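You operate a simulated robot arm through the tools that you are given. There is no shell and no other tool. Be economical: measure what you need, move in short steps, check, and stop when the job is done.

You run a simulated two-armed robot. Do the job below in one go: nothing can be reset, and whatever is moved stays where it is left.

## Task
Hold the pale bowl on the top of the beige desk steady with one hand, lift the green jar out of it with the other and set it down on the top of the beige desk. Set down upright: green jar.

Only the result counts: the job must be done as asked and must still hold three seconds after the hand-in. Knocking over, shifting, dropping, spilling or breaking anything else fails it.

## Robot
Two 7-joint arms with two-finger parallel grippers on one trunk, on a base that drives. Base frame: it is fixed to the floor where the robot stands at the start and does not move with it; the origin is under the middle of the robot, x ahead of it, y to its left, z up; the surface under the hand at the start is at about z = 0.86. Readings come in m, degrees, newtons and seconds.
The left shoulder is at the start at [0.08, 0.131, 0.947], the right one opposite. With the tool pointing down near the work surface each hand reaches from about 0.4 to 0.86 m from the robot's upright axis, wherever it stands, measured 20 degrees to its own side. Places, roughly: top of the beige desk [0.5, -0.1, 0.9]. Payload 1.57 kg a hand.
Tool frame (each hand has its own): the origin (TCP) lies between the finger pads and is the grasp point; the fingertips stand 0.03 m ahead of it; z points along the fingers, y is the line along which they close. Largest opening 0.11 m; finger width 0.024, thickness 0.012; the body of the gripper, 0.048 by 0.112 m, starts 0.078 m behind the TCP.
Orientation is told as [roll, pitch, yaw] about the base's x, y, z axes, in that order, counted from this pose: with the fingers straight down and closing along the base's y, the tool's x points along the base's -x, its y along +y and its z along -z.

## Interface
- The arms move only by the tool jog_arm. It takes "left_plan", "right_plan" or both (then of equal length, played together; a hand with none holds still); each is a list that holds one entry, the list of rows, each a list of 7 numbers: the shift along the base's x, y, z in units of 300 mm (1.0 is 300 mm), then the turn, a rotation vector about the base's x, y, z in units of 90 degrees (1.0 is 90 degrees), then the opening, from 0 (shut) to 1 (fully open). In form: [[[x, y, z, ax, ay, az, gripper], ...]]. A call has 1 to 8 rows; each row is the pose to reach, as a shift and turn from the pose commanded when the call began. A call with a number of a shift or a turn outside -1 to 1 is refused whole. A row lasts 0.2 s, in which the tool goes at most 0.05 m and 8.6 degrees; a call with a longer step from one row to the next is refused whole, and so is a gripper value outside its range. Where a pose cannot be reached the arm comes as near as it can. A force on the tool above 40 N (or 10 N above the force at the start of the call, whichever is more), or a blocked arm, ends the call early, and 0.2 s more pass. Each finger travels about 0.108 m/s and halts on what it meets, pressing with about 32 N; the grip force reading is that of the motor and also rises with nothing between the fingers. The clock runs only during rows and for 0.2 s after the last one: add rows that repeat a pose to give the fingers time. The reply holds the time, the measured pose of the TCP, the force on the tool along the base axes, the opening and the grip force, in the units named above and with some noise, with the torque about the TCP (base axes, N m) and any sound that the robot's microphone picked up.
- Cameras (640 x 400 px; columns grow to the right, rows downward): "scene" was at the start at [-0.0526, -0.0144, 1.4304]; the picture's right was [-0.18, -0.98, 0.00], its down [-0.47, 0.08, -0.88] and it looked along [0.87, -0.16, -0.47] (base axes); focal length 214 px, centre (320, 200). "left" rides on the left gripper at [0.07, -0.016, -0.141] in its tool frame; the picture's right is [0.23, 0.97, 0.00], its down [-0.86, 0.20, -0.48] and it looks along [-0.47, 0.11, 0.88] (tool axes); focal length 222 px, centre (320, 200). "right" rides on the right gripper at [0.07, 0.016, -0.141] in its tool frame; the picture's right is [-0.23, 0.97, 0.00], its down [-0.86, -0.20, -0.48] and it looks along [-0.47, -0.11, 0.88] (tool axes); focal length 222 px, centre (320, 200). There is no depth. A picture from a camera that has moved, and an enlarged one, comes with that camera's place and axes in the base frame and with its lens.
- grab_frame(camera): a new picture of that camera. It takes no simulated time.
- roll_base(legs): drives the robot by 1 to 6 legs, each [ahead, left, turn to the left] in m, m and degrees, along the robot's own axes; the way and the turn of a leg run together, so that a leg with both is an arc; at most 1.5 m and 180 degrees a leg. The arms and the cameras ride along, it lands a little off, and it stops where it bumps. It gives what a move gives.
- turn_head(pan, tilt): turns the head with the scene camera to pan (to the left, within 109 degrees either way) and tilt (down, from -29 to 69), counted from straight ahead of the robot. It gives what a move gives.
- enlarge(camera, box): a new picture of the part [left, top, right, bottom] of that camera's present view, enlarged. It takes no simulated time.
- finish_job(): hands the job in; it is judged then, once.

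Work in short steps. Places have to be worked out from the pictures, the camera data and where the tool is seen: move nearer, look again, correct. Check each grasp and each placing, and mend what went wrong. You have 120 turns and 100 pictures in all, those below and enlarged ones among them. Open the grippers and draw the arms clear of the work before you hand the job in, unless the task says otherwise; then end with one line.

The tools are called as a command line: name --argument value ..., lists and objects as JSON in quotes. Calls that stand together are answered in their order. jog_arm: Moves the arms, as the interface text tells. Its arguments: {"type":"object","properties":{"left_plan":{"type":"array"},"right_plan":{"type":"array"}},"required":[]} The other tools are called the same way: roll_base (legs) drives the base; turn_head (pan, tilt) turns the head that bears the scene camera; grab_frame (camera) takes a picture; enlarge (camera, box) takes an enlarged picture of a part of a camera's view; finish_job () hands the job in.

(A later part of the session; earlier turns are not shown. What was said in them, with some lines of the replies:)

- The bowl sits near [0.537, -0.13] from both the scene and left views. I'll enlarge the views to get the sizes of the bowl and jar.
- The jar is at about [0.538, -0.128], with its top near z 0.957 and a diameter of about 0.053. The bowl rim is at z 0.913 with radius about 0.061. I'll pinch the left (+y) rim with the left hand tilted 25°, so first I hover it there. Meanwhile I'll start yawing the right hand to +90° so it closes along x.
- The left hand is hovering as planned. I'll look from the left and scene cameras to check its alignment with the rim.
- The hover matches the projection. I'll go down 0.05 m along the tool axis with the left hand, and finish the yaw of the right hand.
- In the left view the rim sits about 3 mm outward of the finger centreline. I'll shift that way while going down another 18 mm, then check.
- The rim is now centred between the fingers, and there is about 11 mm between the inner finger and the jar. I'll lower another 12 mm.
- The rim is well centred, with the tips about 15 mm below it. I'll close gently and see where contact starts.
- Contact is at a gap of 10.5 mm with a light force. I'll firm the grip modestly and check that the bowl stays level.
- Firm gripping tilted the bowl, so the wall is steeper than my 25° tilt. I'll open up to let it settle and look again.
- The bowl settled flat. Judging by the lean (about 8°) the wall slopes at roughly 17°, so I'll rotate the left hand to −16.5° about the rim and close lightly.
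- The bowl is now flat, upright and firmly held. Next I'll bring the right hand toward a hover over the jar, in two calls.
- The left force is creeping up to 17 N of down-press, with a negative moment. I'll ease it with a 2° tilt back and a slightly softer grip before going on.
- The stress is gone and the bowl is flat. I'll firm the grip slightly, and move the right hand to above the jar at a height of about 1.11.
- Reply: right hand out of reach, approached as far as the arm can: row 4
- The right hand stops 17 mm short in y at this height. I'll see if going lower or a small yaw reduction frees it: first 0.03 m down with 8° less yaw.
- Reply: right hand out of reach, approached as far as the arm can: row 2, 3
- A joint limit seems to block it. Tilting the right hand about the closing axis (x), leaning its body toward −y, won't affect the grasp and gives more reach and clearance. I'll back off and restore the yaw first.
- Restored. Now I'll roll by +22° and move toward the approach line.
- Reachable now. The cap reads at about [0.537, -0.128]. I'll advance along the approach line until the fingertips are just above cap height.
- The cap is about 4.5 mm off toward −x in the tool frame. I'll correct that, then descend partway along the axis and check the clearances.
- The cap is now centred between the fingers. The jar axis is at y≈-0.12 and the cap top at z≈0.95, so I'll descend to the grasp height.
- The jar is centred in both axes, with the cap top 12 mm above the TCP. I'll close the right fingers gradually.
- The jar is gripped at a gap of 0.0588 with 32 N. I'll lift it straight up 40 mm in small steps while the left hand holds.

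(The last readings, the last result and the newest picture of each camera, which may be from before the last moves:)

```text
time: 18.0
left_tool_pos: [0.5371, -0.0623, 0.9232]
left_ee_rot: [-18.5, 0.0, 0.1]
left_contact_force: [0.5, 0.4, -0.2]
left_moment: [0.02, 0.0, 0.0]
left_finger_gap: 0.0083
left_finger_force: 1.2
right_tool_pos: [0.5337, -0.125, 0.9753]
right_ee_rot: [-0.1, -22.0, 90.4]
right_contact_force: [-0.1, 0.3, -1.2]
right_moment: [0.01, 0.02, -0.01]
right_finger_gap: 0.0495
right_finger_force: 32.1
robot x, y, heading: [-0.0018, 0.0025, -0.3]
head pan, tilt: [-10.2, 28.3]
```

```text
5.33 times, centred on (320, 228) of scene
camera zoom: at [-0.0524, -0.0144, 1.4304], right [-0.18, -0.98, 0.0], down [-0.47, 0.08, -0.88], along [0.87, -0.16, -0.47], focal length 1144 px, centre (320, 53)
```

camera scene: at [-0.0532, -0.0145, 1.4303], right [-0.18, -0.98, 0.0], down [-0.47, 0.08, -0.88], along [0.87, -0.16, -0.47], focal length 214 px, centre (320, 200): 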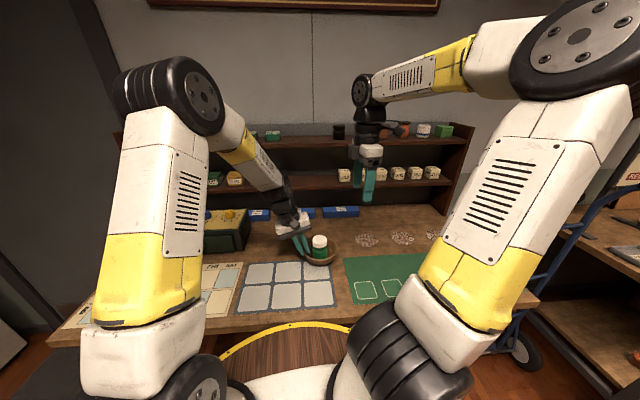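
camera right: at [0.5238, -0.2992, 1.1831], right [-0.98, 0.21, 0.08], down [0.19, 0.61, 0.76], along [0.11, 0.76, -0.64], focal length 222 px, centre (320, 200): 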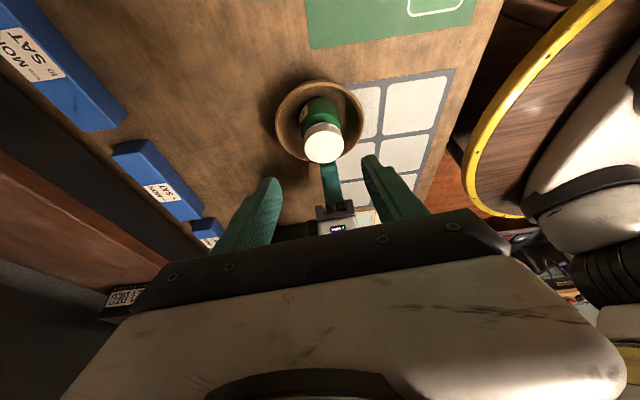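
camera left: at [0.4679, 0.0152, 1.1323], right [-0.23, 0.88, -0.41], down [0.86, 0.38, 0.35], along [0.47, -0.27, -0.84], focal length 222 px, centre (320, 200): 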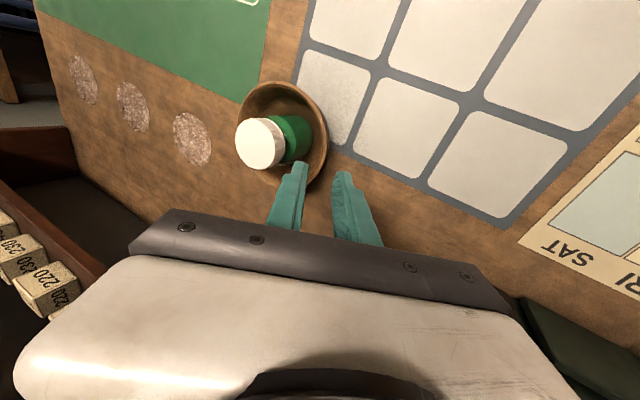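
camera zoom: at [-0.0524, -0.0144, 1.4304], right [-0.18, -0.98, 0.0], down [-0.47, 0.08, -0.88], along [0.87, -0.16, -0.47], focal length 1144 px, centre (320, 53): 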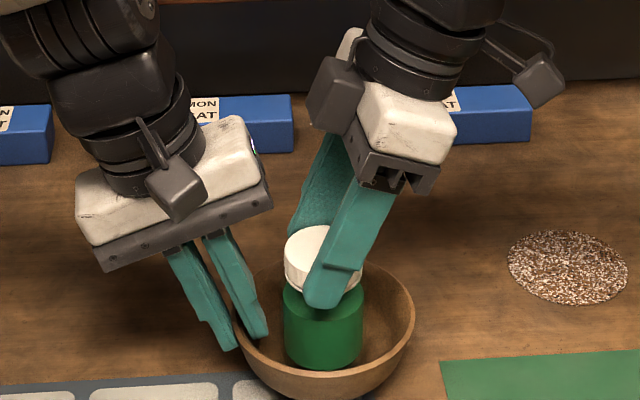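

The gap dropped from 58.8 to 49.5 mm and the jar rose less than the hand, so the fingers slipped up onto the cap. I'll look closer.

enlarge --camera "right" --box '[200, 60, 440, 240]'

enlarge --camera "scene" --box '[300, 215, 350, 255]'

enlarge --camera "left" --box '[180, 60, 380, 200]'

```text
2.22 times, centred on (320, 150) of right
camera zoom: at [0.5181, -0.2428, 1.0799], right [-0.98, 0.2, 0.08], down [0.19, 0.62, 0.76], along [0.11, 0.76, -0.64], focal length 494 px, centre (320, 311)
```

zoom: 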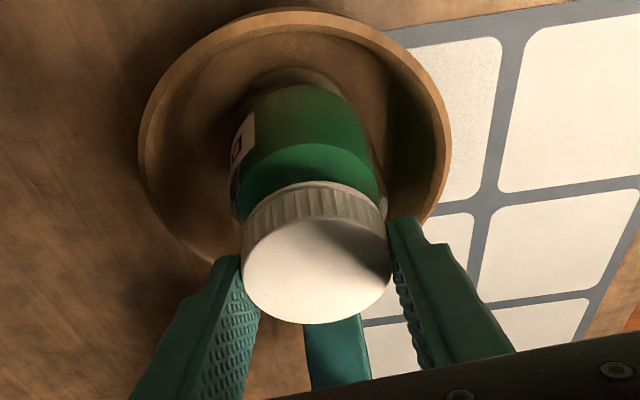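

```text
10.00 times, centred on (325, 235) of scene
camera zoom: at [-0.0524, -0.0144, 1.4304], right [-0.18, -0.98, 0.0], down [-0.47, 0.08, -0.88], along [0.87, -0.16, -0.47], focal length 2145 px, centre (270, -150)
```

zoom: 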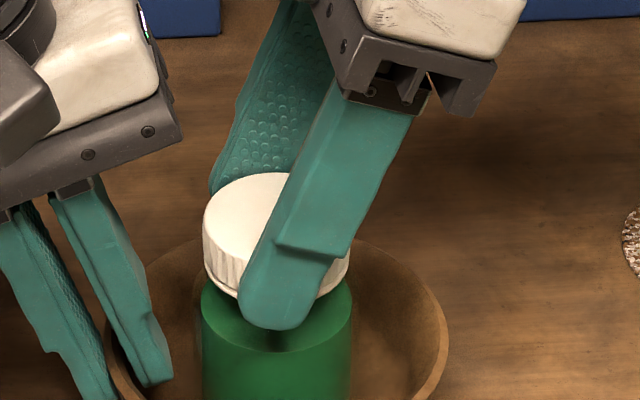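

```text
2.86 times, centred on (280, 130) of left
camera zoom: at [0.4684, -0.0326, 1.062], right [-0.23, 0.92, -0.31], down [0.86, 0.34, 0.39], along [0.47, -0.18, -0.87], focal length 635 px, centre (434, 400)
```

zoom: 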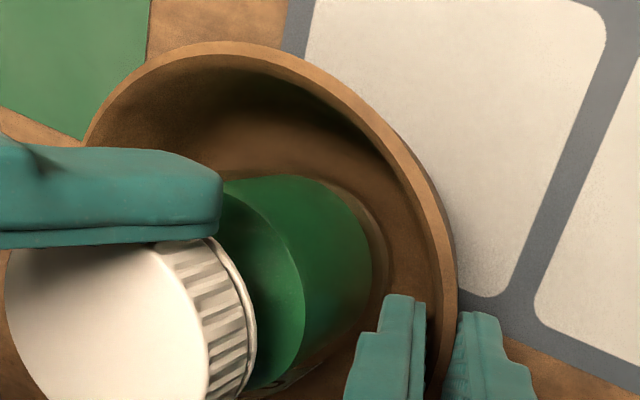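

The tips now grip the cap with about 13 mm overlap, and the jar appears to be raised about 11 mm. I'll test the hold by going up another 15 mm slowly.

jog_arm --right_plan '[[[0, 0, 0.015, 0, 0, 0, 0.3], [0, 0, 0.03, 0, 0, 0, 0.3], [0, 0, 0.05, 0, 0, 0, 0.3]]]'

enlarge --camera "right" --box '[200, 60, 440, 240]'

enlarge --camera "scene" --box '[280, 205, 360, 265]'

```text
time: 18.8
left_tool_pos: [0.5362, -0.0616, 0.9244]
left_ee_rot: [-18.5, -0.1, 0.0]
left_contact_force: [0.6, -0.3, -2.0]
left_moment: [0.15, 0.02, 0.06]
left_finger_gap: 0.0082
left_finger_force: 11.3
right_tool_pos: [0.5342, -0.1244, 0.9889]
right_ee_rot: [-0.1, -21.9, 90.3]
right_contact_force: [0.4, -0.2, -2.4]
right_moment: [0.0, 0.02, -0.03]
right_finger_gap: 0.0497
right_finger_force: 32.1
robot x, y, heading: [-0.0032, -0.0005, -0.1]
head pan, tilt: [-10.2, 28.3]
```

```text
2.22 times, centred on (320, 150) of right
camera zoom: at [0.518, -0.2427, 1.0948], right [-0.98, 0.21, 0.08], down [0.19, 0.61, 0.76], along [0.11, 0.76, -0.64], focal length 494 px, centre (320, 311)
```

zoom: 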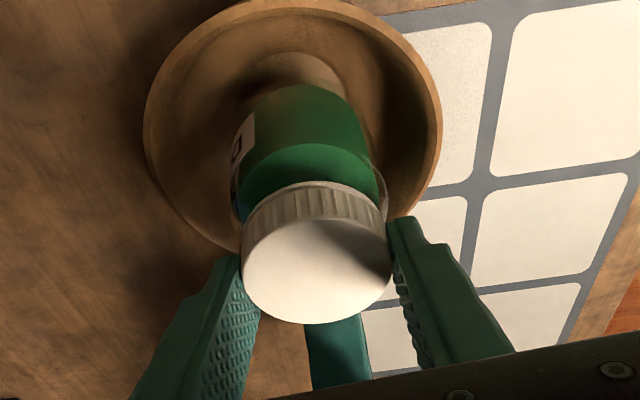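

```text
6.67 times, centred on (320, 235) of scene
camera zoom: at [-0.0524, -0.0144, 1.4304], right [-0.18, -0.98, 0.0], down [-0.47, 0.08, -0.88], along [0.87, -0.16, -0.47], focal length 1430 px, centre (320, -33)
```

zoom: 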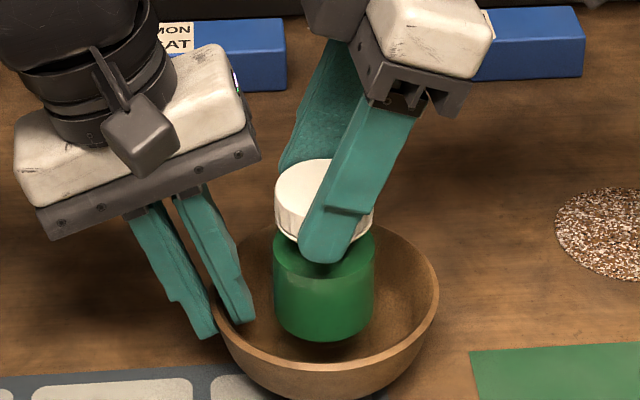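

The jar moves with the hand and its bottom is clear of the bowl floor. I'll raise it another 70 mm, vertically.

jog_arm --right_plan '[[[0, 0, 0.02, 0, 0, 0, 0.3], [0, 0, 0.05, 0, 0, 0, 0.3], [0, 0, 0.085, 0, 0, 0, 0.3], [0, 0, 0.12, 0, 0, 0, 0.3], [0, 0, 0.155, 0, 0, 0, 0.3], [0, 0, 0.19, 0, 0, 0, 0.3], [0, 0, 0.22, 0, 0, 0, 0.3], [0, 0, 0.233, 0, 0, 0, 0.3]]]'

grab_frame --camera "right"

enlarge --camera "scene" --box '[260, 165, 420, 265]'

```text
time: 20.6
left_tool_pos: [0.5362, -0.0623, 0.923]
left_ee_rot: [-18.5, 0.0, 0.0]
left_contact_force: [-0.3, 0.5, -1.7]
left_moment: [0.08, 0.0, 0.02]
left_finger_gap: 0.0079
left_finger_force: 17.9
right_tool_pos: [0.5323, -0.1233, 1.0599]
right_ee_rot: [-0.1, -22.1, 90.4]
right_contact_force: [0.9, -0.1, -1.6]
right_moment: [0.0, 0.01, 0.05]
right_finger_gap: 0.0493
right_finger_force: 31.5
robot x, y, heading: [-0.0021, -0.0012, -0.0]
head pan, tilt: [-10.2, 28.3]
```

```text
58 pictures are left
camera right: at [0.5181, -0.2426, 1.1653], right [-0.98, 0.21, 0.08], down [0.19, 0.61, 0.76], along [0.11, 0.76, -0.64], focal length 222 px, centre (320, 200)
```

right: 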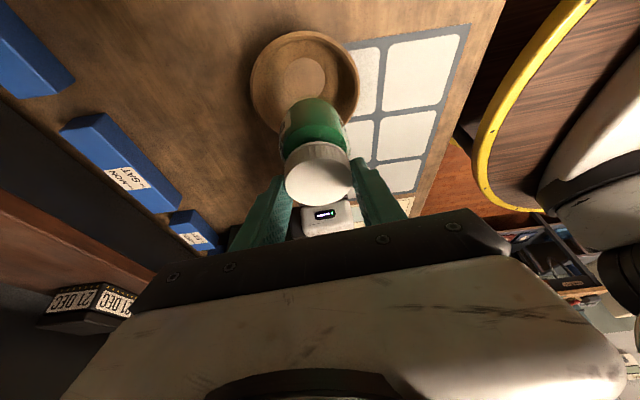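

```text
4.00 times, centred on (340, 215) of scene
camera zoom: at [-0.0524, -0.0144, 1.4304], right [-0.18, -0.98, 0.0], down [-0.47, 0.08, -0.88], along [0.87, -0.16, -0.47], focal length 858 px, centre (240, 140)
```

zoom: 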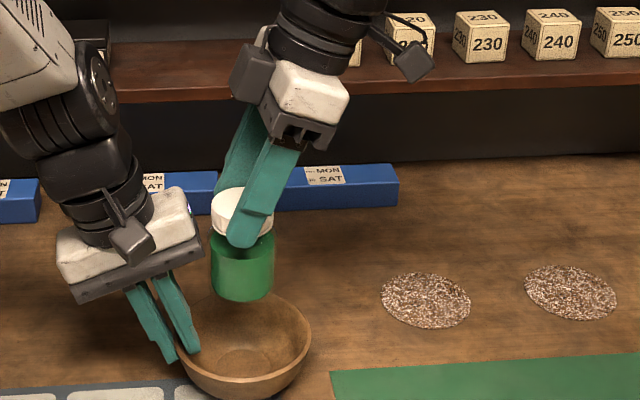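

The jar is clear and upright. I'll carry it to the bare wood right-behind the bowl, around [0.62, -0.235].

jog_arm --right_plan '[[[0.03, -0.05, 0, 0, 0, 0, 0.3], [0.09, -0.12, 0, 0, 0, 0, 0.3], [0.16, -0.2, 0, 0, 0, 0, 0.3], [0.22, -0.28, 0, 0, 0, 0, 0.3], [0.27, -0.35, 0, 0, 0, 0, 0.3], [0.287, -0.373, 0, 0, 0, 0, 0.3], [0.287, -0.373, -0.03, 0, 0, 0, 0.3], [0.287, -0.373, -0.08, 0, 0, 0, 0.3]]]'

grab_frame --camera "right"

enlarge --camera "scene" --box '[290, 165, 430, 265]'

```text
time: 22.4
left_tool_pos: [0.536, -0.0609, 0.9216]
left_ee_rot: [-18.5, 0.1, 0.0]
left_contact_force: [0.5, 0.3, -2.4]
left_moment: [0.09, -0.02, 0.02]
left_finger_gap: 0.008
left_finger_force: 23.6
right_tool_pos: [0.6187, -0.2362, 1.0353]
right_ee_rot: [-0.1, -22.0, 90.4]
right_contact_force: [-0.2, 0.4, -1.3]
right_moment: [-0.01, -0.02, 0.0]
right_finger_gap: 0.0493
right_finger_force: 32.0
robot x, y, heading: [0.0018, -0.0019, 0.1]
head pan, tilt: [-10.2, 28.3]
```

```text
56 pictures are left
camera right: at [0.6035, -0.3545, 1.1408], right [-0.98, 0.21, 0.08], down [0.19, 0.61, 0.76], along [0.11, 0.76, -0.64], focal length 222 px, centre (320, 200)
```

right: 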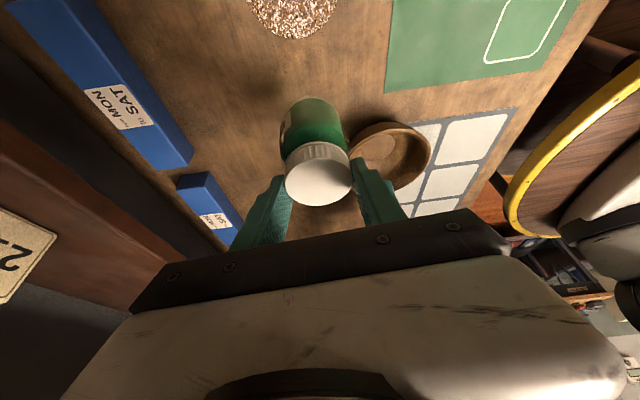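

```text
4.00 times, centred on (360, 215) of scene
camera zoom: at [-0.0525, -0.0144, 1.4304], right [-0.18, -0.98, 0.0], down [-0.47, 0.08, -0.88], along [0.87, -0.16, -0.47], focal length 858 px, centre (160, 140)
```

zoom: 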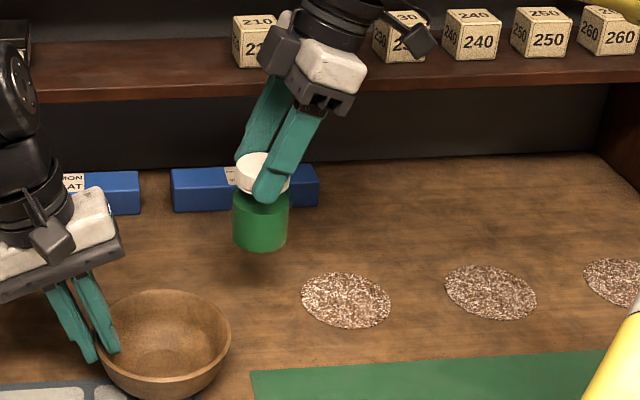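

The spot below is bare wood. I'll lower 45 mm, then check the remaining gap.

jog_arm --right_plan '[[[0, 0, -0.03, 0, 0, 0, 0.3], [0, 0, -0.065, 0, 0, 0, 0.3], [0, 0, -0.1, 0, 0, 0, 0.3], [0, 0, -0.13, 0, 0, 0, 0.3], [0, 0, -0.15, 0, 0, 0, 0.3]]]'

enlarge --camera "scene" --box '[310, 190, 380, 240]'

```text
time: 23.6
left_tool_pos: [0.5367, -0.0624, 0.9236]
left_ee_rot: [-18.6, -0.1, -0.1]
left_contact_force: [0.6, 0.6, -1.7]
left_moment: [0.13, 0.02, 0.07]
left_finger_gap: 0.0078
left_finger_force: 23.7
right_tool_pos: [0.6196, -0.2361, 0.9887]
right_ee_rot: [0.0, -21.9, 90.3]
right_contact_force: [0.2, 0.0, -1.7]
right_moment: [0.01, -0.02, -0.02]
right_finger_gap: 0.0494
right_finger_force: 32.0
robot x, y, heading: [-0.0019, 0.0023, 0.1]
head pan, tilt: [-10.2, 28.3]
```

```text
8.00 times, centred on (345, 215) of scene
camera zoom: at [-0.0525, -0.0144, 1.4304], right [-0.18, -0.98, 0.0], down [-0.47, 0.08, -0.88], along [0.87, -0.16, -0.47], focal length 1716 px, centre (120, 80)
```

zoom: 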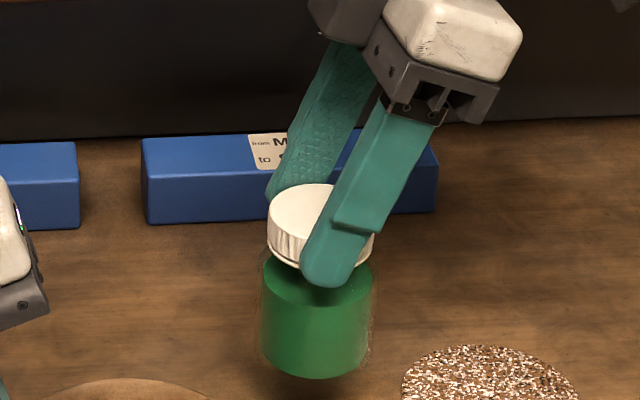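

The jar still hangs an estimated 20–40 mm above the desk. I'll creep down in small rows, watching the force.

jog_arm --right_plan '[[[0, 0, -0.01, 0, 0, 0, 0.3], [0, 0, -0.02, 0, 0, 0, 0.3], [0, 0, -0.03, 0, 0, 0, 0.3], [0, 0, -0.04, 0, 0, 0, 0.3], [0, 0, -0.05, 0, 0, 0, 0.3], [0, 0, -0.06, 0, 0, 0, 0.3]]]'

enlarge --camera "scene" --box '[310, 190, 380, 240]'

```text
time: 25.0
left_tool_pos: [0.5373, -0.0616, 0.9221]
left_ee_rot: [-18.5, -0.1, 0.0]
left_contact_force: [0.1, 1.0, -1.9]
left_moment: [0.1, 0.0, -0.02]
left_finger_gap: 0.0083
left_finger_force: 17.9
right_tool_pos: [0.6189, -0.2369, 0.9717]
right_ee_rot: [-0.1, -22.0, 90.3]
right_contact_force: [-0.3, -0.2, -2.4]
right_moment: [-0.03, -0.02, -0.01]
right_finger_gap: 0.0492
right_finger_force: 32.0
robot x, y, heading: [0.0014, -0.0025, 0.0]
head pan, tilt: [-10.2, 28.3]
```

```text
8.00 times, centred on (345, 215) of scene
camera zoom: at [-0.0524, -0.0144, 1.4304], right [-0.18, -0.98, 0.0], down [-0.47, 0.08, -0.88], along [0.87, -0.16, -0.47], focal length 1716 px, centre (120, 80)
```

zoom: 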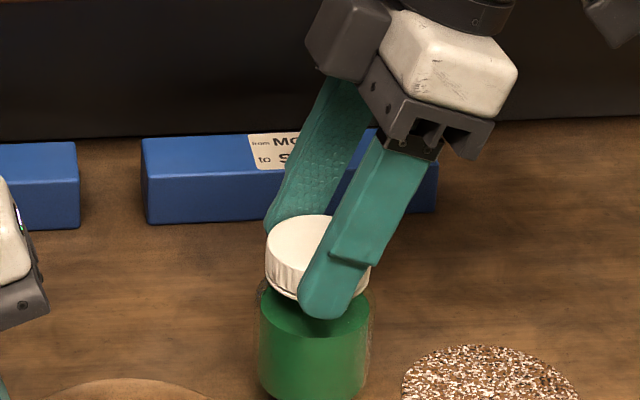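

No contact yet. I'll keep creeping down, 2.4 mm per row.

jog_arm --right_plan '[[[0, 0, -0.008, 0, 0, 0, 0.3], [0, 0, -0.016, 0, 0, 0, 0.3], [0, 0, -0.024, 0, 0, 0, 0.3], [0, 0, -0.032, 0, 0, 0, 0.3]]]'

enlarge --camera "scene" --box '[310, 200, 380, 250]'

```text
time: 26.0
left_tool_pos: [0.5367, -0.0626, 0.9231]
left_ee_rot: [-18.5, 0.1, 0.1]
left_contact_force: [-0.2, -0.2, -1.4]
left_moment: [0.11, 0.03, 0.04]
left_finger_gap: 0.0081
left_finger_force: 17.8
right_tool_pos: [0.6188, -0.2345, 0.9623]
right_ee_rot: [-0.3, -22.0, 90.4]
right_contact_force: [0.4, -0.4, -1.0]
right_moment: [-0.01, 0.01, -0.01]
right_finger_gap: 0.0496
right_finger_force: 32.0
robot x, y, heading: [0.0017, -0.0011, 0.0]
head pan, tilt: [-10.2, 28.3]
```

```text
8.00 times, centred on (345, 225) of scene
camera zoom: at [-0.0524, -0.0144, 1.4304], right [-0.18, -0.98, 0.0], down [-0.47, 0.08, -0.88], along [0.87, -0.16, -0.47], focal length 1716 px, centre (120, 0)
```

zoom: 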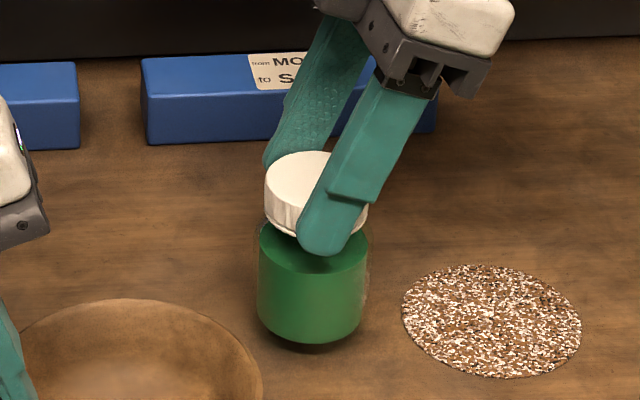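

The shadow shows it is now only a few millimetres up. I'll creep down another 4 mm.

jog_arm --right_plan '[[[0, 0, -0.004, 0, 0, 0, 0.3], [0, 0, -0.008, 0, 0, 0, 0.3], [0, 0, -0.013, 0, 0, 0, 0.3]]]'

enlarge --camera "scene" --box '[310, 200, 380, 250]'

```text
time: 26.8
left_tool_pos: [0.5369, -0.0607, 0.9237]
left_ee_rot: [-18.5, 0.0, 0.0]
left_contact_force: [0.4, 0.1, -1.5]
left_moment: [0.08, 0.03, -0.03]
left_finger_gap: 0.0076
left_finger_force: 23.3
right_tool_pos: [0.6191, -0.2368, 0.9585]
right_ee_rot: [-0.1, -22.0, 90.4]
right_contact_force: [-0.6, 0.0, -0.7]
right_moment: [0.0, -0.01, 0.0]
right_finger_gap: 0.0493
right_finger_force: 31.6
robot x, y, heading: [-0.0024, -0.0001, 0.1]
head pan, tilt: [-10.2, 28.3]
```

```text
8.00 times, centred on (345, 225) of scene
camera zoom: at [-0.0524, -0.0144, 1.4304], right [-0.18, -0.98, 0.0], down [-0.47, 0.08, -0.88], along [0.87, -0.16, -0.47], focal length 1716 px, centre (120, 0)
```

zoom: 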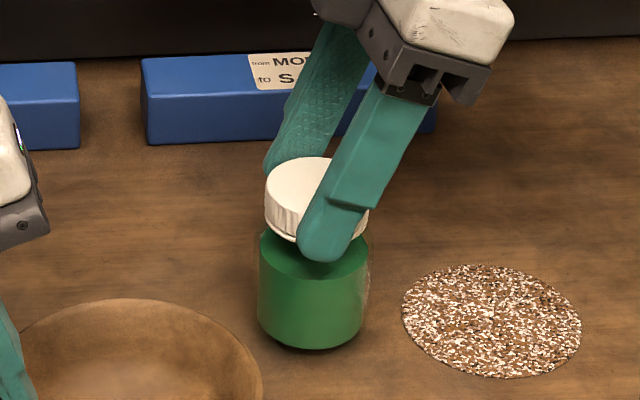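

The shadow has almost closed and the force is still only the weight. Another 3 mm.

jog_arm --right_plan '[[[0, 0, -0.004, 0, 0, 0, 0.3], [0, 0, -0.007, 0, 0, 0, 0.3], [0, 0, -0.01, 0, 0, 0, 0.3]]]'

enlarge --camera "scene" --box '[310, 200, 380, 250]'

```text
time: 27.6
left_tool_pos: [0.5376, -0.0618, 0.9241]
left_ee_rot: [-18.4, 0.0, 0.1]
left_contact_force: [-0.5, 0.0, -0.2]
left_moment: [-0.01, 0.03, -0.01]
left_finger_gap: 0.0083
left_finger_force: 0.7
right_tool_pos: [0.6184, -0.2365, 0.9554]
right_ee_rot: [-0.2, -22.1, 90.3]
right_contact_force: [-0.8, 0.4, -2.0]
right_moment: [0.0, 0.01, -0.01]
right_finger_gap: 0.0496
right_finger_force: 32.4
robot x, y, heading: [-0.004, 0.0007, -0.0]
head pan, tilt: [-10.2, 28.3]
```

```text
8.00 times, centred on (345, 225) of scene
camera zoom: at [-0.0525, -0.0144, 1.4304], right [-0.18, -0.98, 0.0], down [-0.47, 0.08, -0.88], along [0.87, -0.16, -0.47], focal length 1716 px, centre (120, 0)
```

zoom: 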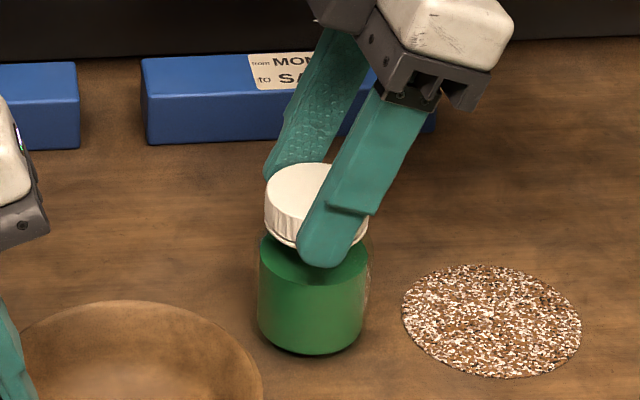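

Close to touching. Another 3 mm in 1 mm rows.

jog_arm --right_plan '[[[0, 0, -0.0033, 0, 0, 0, 0.3], [0, 0, -0.0067, 0, 0, 0, 0.3], [0, 0, -0.01, 0, 0, 0, 0.3]]]'

enlarge --camera "scene" --box '[310, 200, 380, 250]'

```text
time: 28.4
left_tool_pos: [0.5357, -0.0618, 0.9233]
left_ee_rot: [-18.6, -0.1, 0.0]
left_contact_force: [0.3, 0.8, -0.6]
left_moment: [0.12, 0.05, -0.1]
left_finger_gap: 0.0081
left_finger_force: 11.3
right_tool_pos: [0.6182, -0.2358, 0.9539]
right_ee_rot: [-0.3, -22.0, 90.4]
right_contact_force: [-1.7, -3.8, 13.4]
right_moment: [-0.14, 0.51, 0.06]
right_finger_gap: 0.0493
right_finger_force: 32.0
robot x, y, heading: [-0.002, 0.0008, -0.2]
head pan, tilt: [-10.2, 28.3]
```

```text
8.00 times, centred on (345, 225) of scene
camera zoom: at [-0.0529, -0.0144, 1.4303], right [-0.18, -0.98, 0.0], down [-0.47, 0.08, -0.88], along [0.87, -0.16, -0.47], focal length 1716 px, centre (120, 0)
```

zoom: 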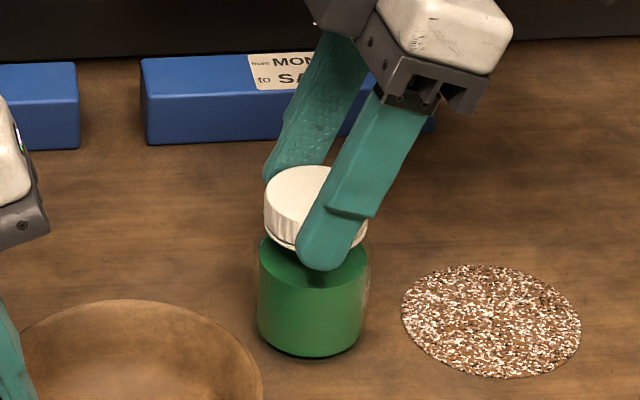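

The jar touches the desk, with 13 N up. I'll ease up 1 mm and open the fingers slowly.

jog_arm --right_plan '[[[0, 0, 0.003, 0, 0, 0, 0.4], [0, 0, 0.003, 0, 0, 0, 0.44], [0, 0, 0.003, 0, 0, 0, 0.47], [0, 0, 0.003, 0, 0, 0, 0.52], [0, 0, 0.003, 0, 0, 0, 0.6], [0, 0, 0.003, 0, 0, 0, 0.7]]]'

enlarge --camera "scene" --box '[310, 200, 380, 250]'

enlarge --camera "right" --box '[200, 60, 440, 240]'

```text
time: 29.8
left_tool_pos: [0.5368, -0.0618, 0.9242]
left_ee_rot: [-18.5, 0.0, 0.0]
left_contact_force: [-0.2, 0.6, -1.6]
left_moment: [0.14, 0.0, -0.09]
left_finger_gap: 0.0081
left_finger_force: 11.2
right_tool_pos: [0.6188, -0.2336, 0.9532]
right_ee_rot: [-0.1, -22.1, 90.4]
right_contact_force: [-0.8, 0.1, -0.2]
right_moment: [0.02, 0.03, 0.03]
right_finger_gap: 0.077
right_finger_force: 0.3
robot x, y, heading: [0.0009, -0.0012, -0.1]
head pan, tilt: [-10.2, 28.3]
```

```text
8.00 times, centred on (345, 225) of scene
camera zoom: at [-0.0525, -0.0144, 1.4304], right [-0.18, -0.98, 0.0], down [-0.47, 0.08, -0.88], along [0.87, -0.16, -0.47], focal length 1716 px, centre (120, 0)
```

zoom: 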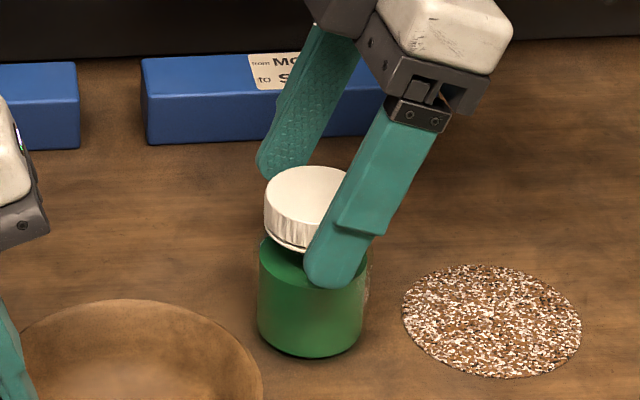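

```text
2.22 times, centred on (320, 150) of right
camera zoom: at [0.6037, -0.3544, 1.0593], right [-0.98, 0.21, 0.08], down [0.19, 0.61, 0.76], along [0.11, 0.76, -0.64], focal length 494 px, centre (320, 311)
```

zoom: 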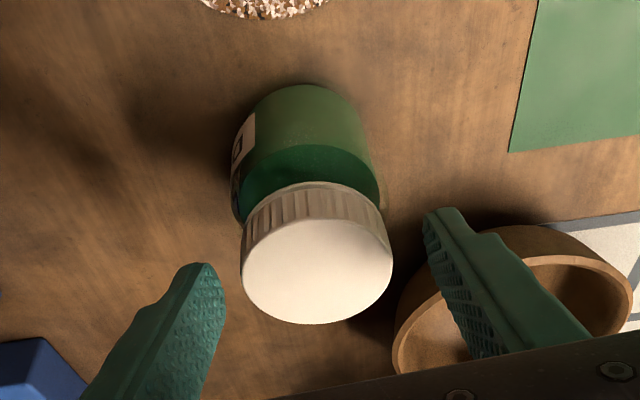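

The jar stands free and upright. I'll retreat the right hand along its axis while slowly opening the left grip.

jog_arm --right_plan '[[[0, -0.0125, 0.031, 0, 0, 0, 0.7], [0, -0.0375, 0.093, 0, 0, 0, 0.7], [0, -0.075, 0.185, 0, 0, 0, 0.7], [0, -0.125, 0.309, 0, 0, 0, 0.7], [0, -0.175, 0.43, 0, 0, 0, 0.7]]]' --left_plan '[[[0, 0, 0, 0, 0, 0, 0.075], [0, 0, 0, 0, 0, 0, 0.09], [0, 0, 0, 0, 0, 0, 0.12], [0, 0, 0, 0, 0, 0, 0.16], [0, 0, 0, 0, 0, 0, 0.2]]]'

enlarge --camera "scene" --box '[260, 190, 380, 270]'

enlarge --camera "left" --box '[250, 120, 370, 200]'

```text
time: 31.0
left_tool_pos: [0.5365, -0.0623, 0.9246]
left_ee_rot: [-18.5, 0.0, 0.0]
left_contact_force: [-0.6, -0.2, 0.3]
left_moment: [0.02, 0.01, 0.04]
left_finger_gap: 0.0221
left_finger_force: 0.0
right_tool_pos: [0.6189, -0.2895, 1.0828]
right_ee_rot: [-0.1, -22.0, 90.4]
right_contact_force: [0.2, -0.4, -0.1]
right_moment: [0.02, -0.01, 0.03]
right_finger_gap: 0.0769
right_finger_force: 0.1
robot x, y, heading: [-0.0027, -0.0004, 0.3]
head pan, tilt: [-10.2, 28.3]
```

```text
5.00 times, centred on (320, 230) of scene
camera zoom: at [-0.0524, -0.0144, 1.4304], right [-0.18, -0.98, 0.0], down [-0.47, 0.08, -0.88], along [0.87, -0.16, -0.47], focal length 1072 px, centre (320, 50)
```

zoom: 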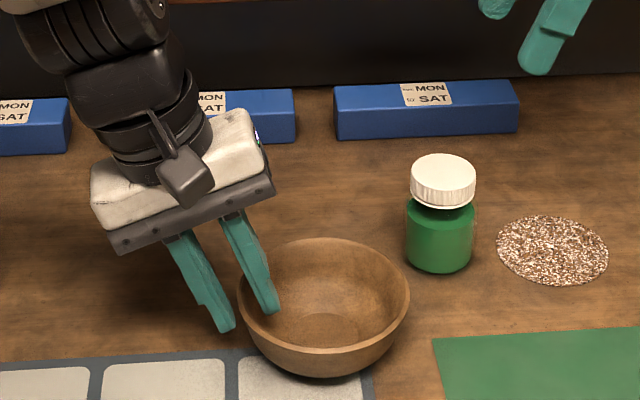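

```text
5.00 times, centred on (310, 160) of left
camera zoom: at [0.4684, -0.0326, 1.062], right [-0.23, 0.92, -0.31], down [0.86, 0.34, 0.39], along [0.47, -0.18, -0.87], focal length 1111 px, centre (370, 400)
```

zoom: 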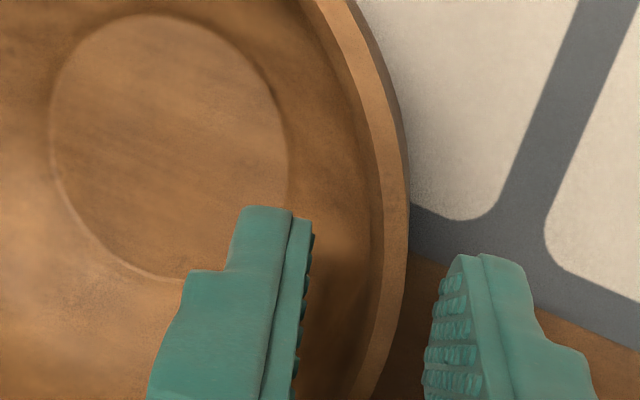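

Both hands have let go, and the jar and bowl stand flat. I'll retract the left hand along its axis and draw the right one further away.

jog_arm --left_plan '[[[0, 0.0106, 0.0316, 0, 0, 0, 0.2], [0, 0.032, 0.095, 0, 0, 0, 0.2], [0, 0.074, 0.221, 0, 0, 0, 0.2], [0, 0.116, 0.347, 0, 0, 0, 0.3], [0, 0.159, 0.474, 0, 0, 0, 0.5], [0, 0.22, 0.6, 0, 0, 0, 0.8]]]' --right_plan '[[[0, -0.05, 0.05, 0, 0, 0, 0.7], [0, -0.12, 0.1, 0, 0, 0, 0.8], [-0.05, -0.22, 0.15, 0, 0, 0, 0.9], [-0.1, -0.33, 0.2, 0, 0, 0, 0.9], [-0.15, -0.44, 0.2, 0, 0, 0, 0.9], [-0.2, -0.54, 0.2, 0, 0, 0, 0.9]]]'

grab_frame --camera "scene"

enlarge --camera "scene" --box '[260, 190, 380, 270]'

```text
time: 32.4
left_tool_pos: [0.5363, 0.005, 1.1032]
left_ee_rot: [-18.5, 0.0, 0.1]
left_contact_force: [0.6, 0.4, -0.9]
left_moment: [0.01, 0.03, -0.01]
left_finger_gap: 0.088
left_finger_force: 0.1
right_tool_pos: [0.5594, -0.4491, 1.1424]
right_ee_rot: [-0.2, -21.9, 90.5]
right_contact_force: [0.5, 0.7, 0.0]
right_moment: [-0.02, 0.01, 0.02]
right_finger_gap: 0.0989
right_finger_force: 0.1
robot x, y, heading: [0.0006, 0.0032, 0.1]
head pan, tilt: [-10.2, 28.3]
```

```text
44 pictures are left
camera scene: at [-0.0522, -0.0143, 1.4304], right [-0.18, -0.98, 0.0], down [-0.47, 0.08, -0.88], along [0.87, -0.16, -0.47], focal length 214 px, centre (320, 200)
```

scene: 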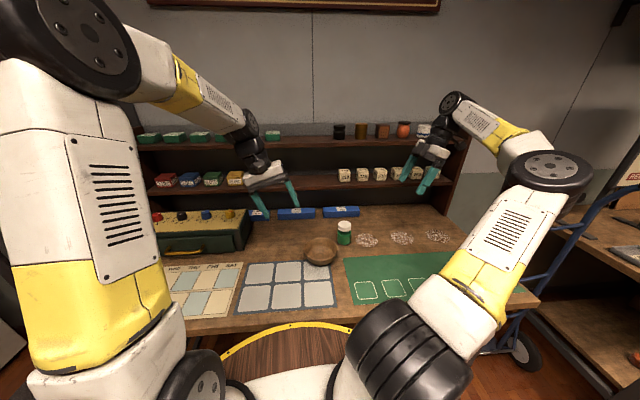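

```text
5.00 times, centred on (320, 230) of scene
camera zoom: at [-0.0522, -0.0143, 1.4304], right [-0.18, -0.98, 0.0], down [-0.47, 0.08, -0.88], along [0.87, -0.16, -0.47], focal length 1072 px, centre (320, 50)
```

zoom: 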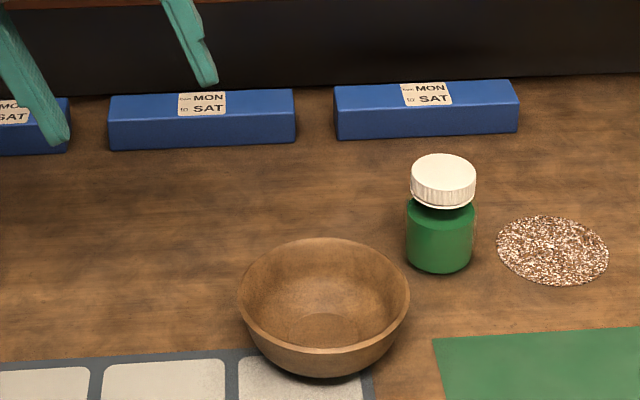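

The jar stands upright on the desk, the bowl is flat in place, nothing else has moved, and both open hands are clear. I'm handing the job in.

finish_job

```text
The job is handed in.
```

The green jar is out of the bowl and standing upright on the desk. The bowl sits flat, a few millimetres from where it began, after tilting briefly during my first attempt to grip it. Both hands are open and clear, and the job is handed in.
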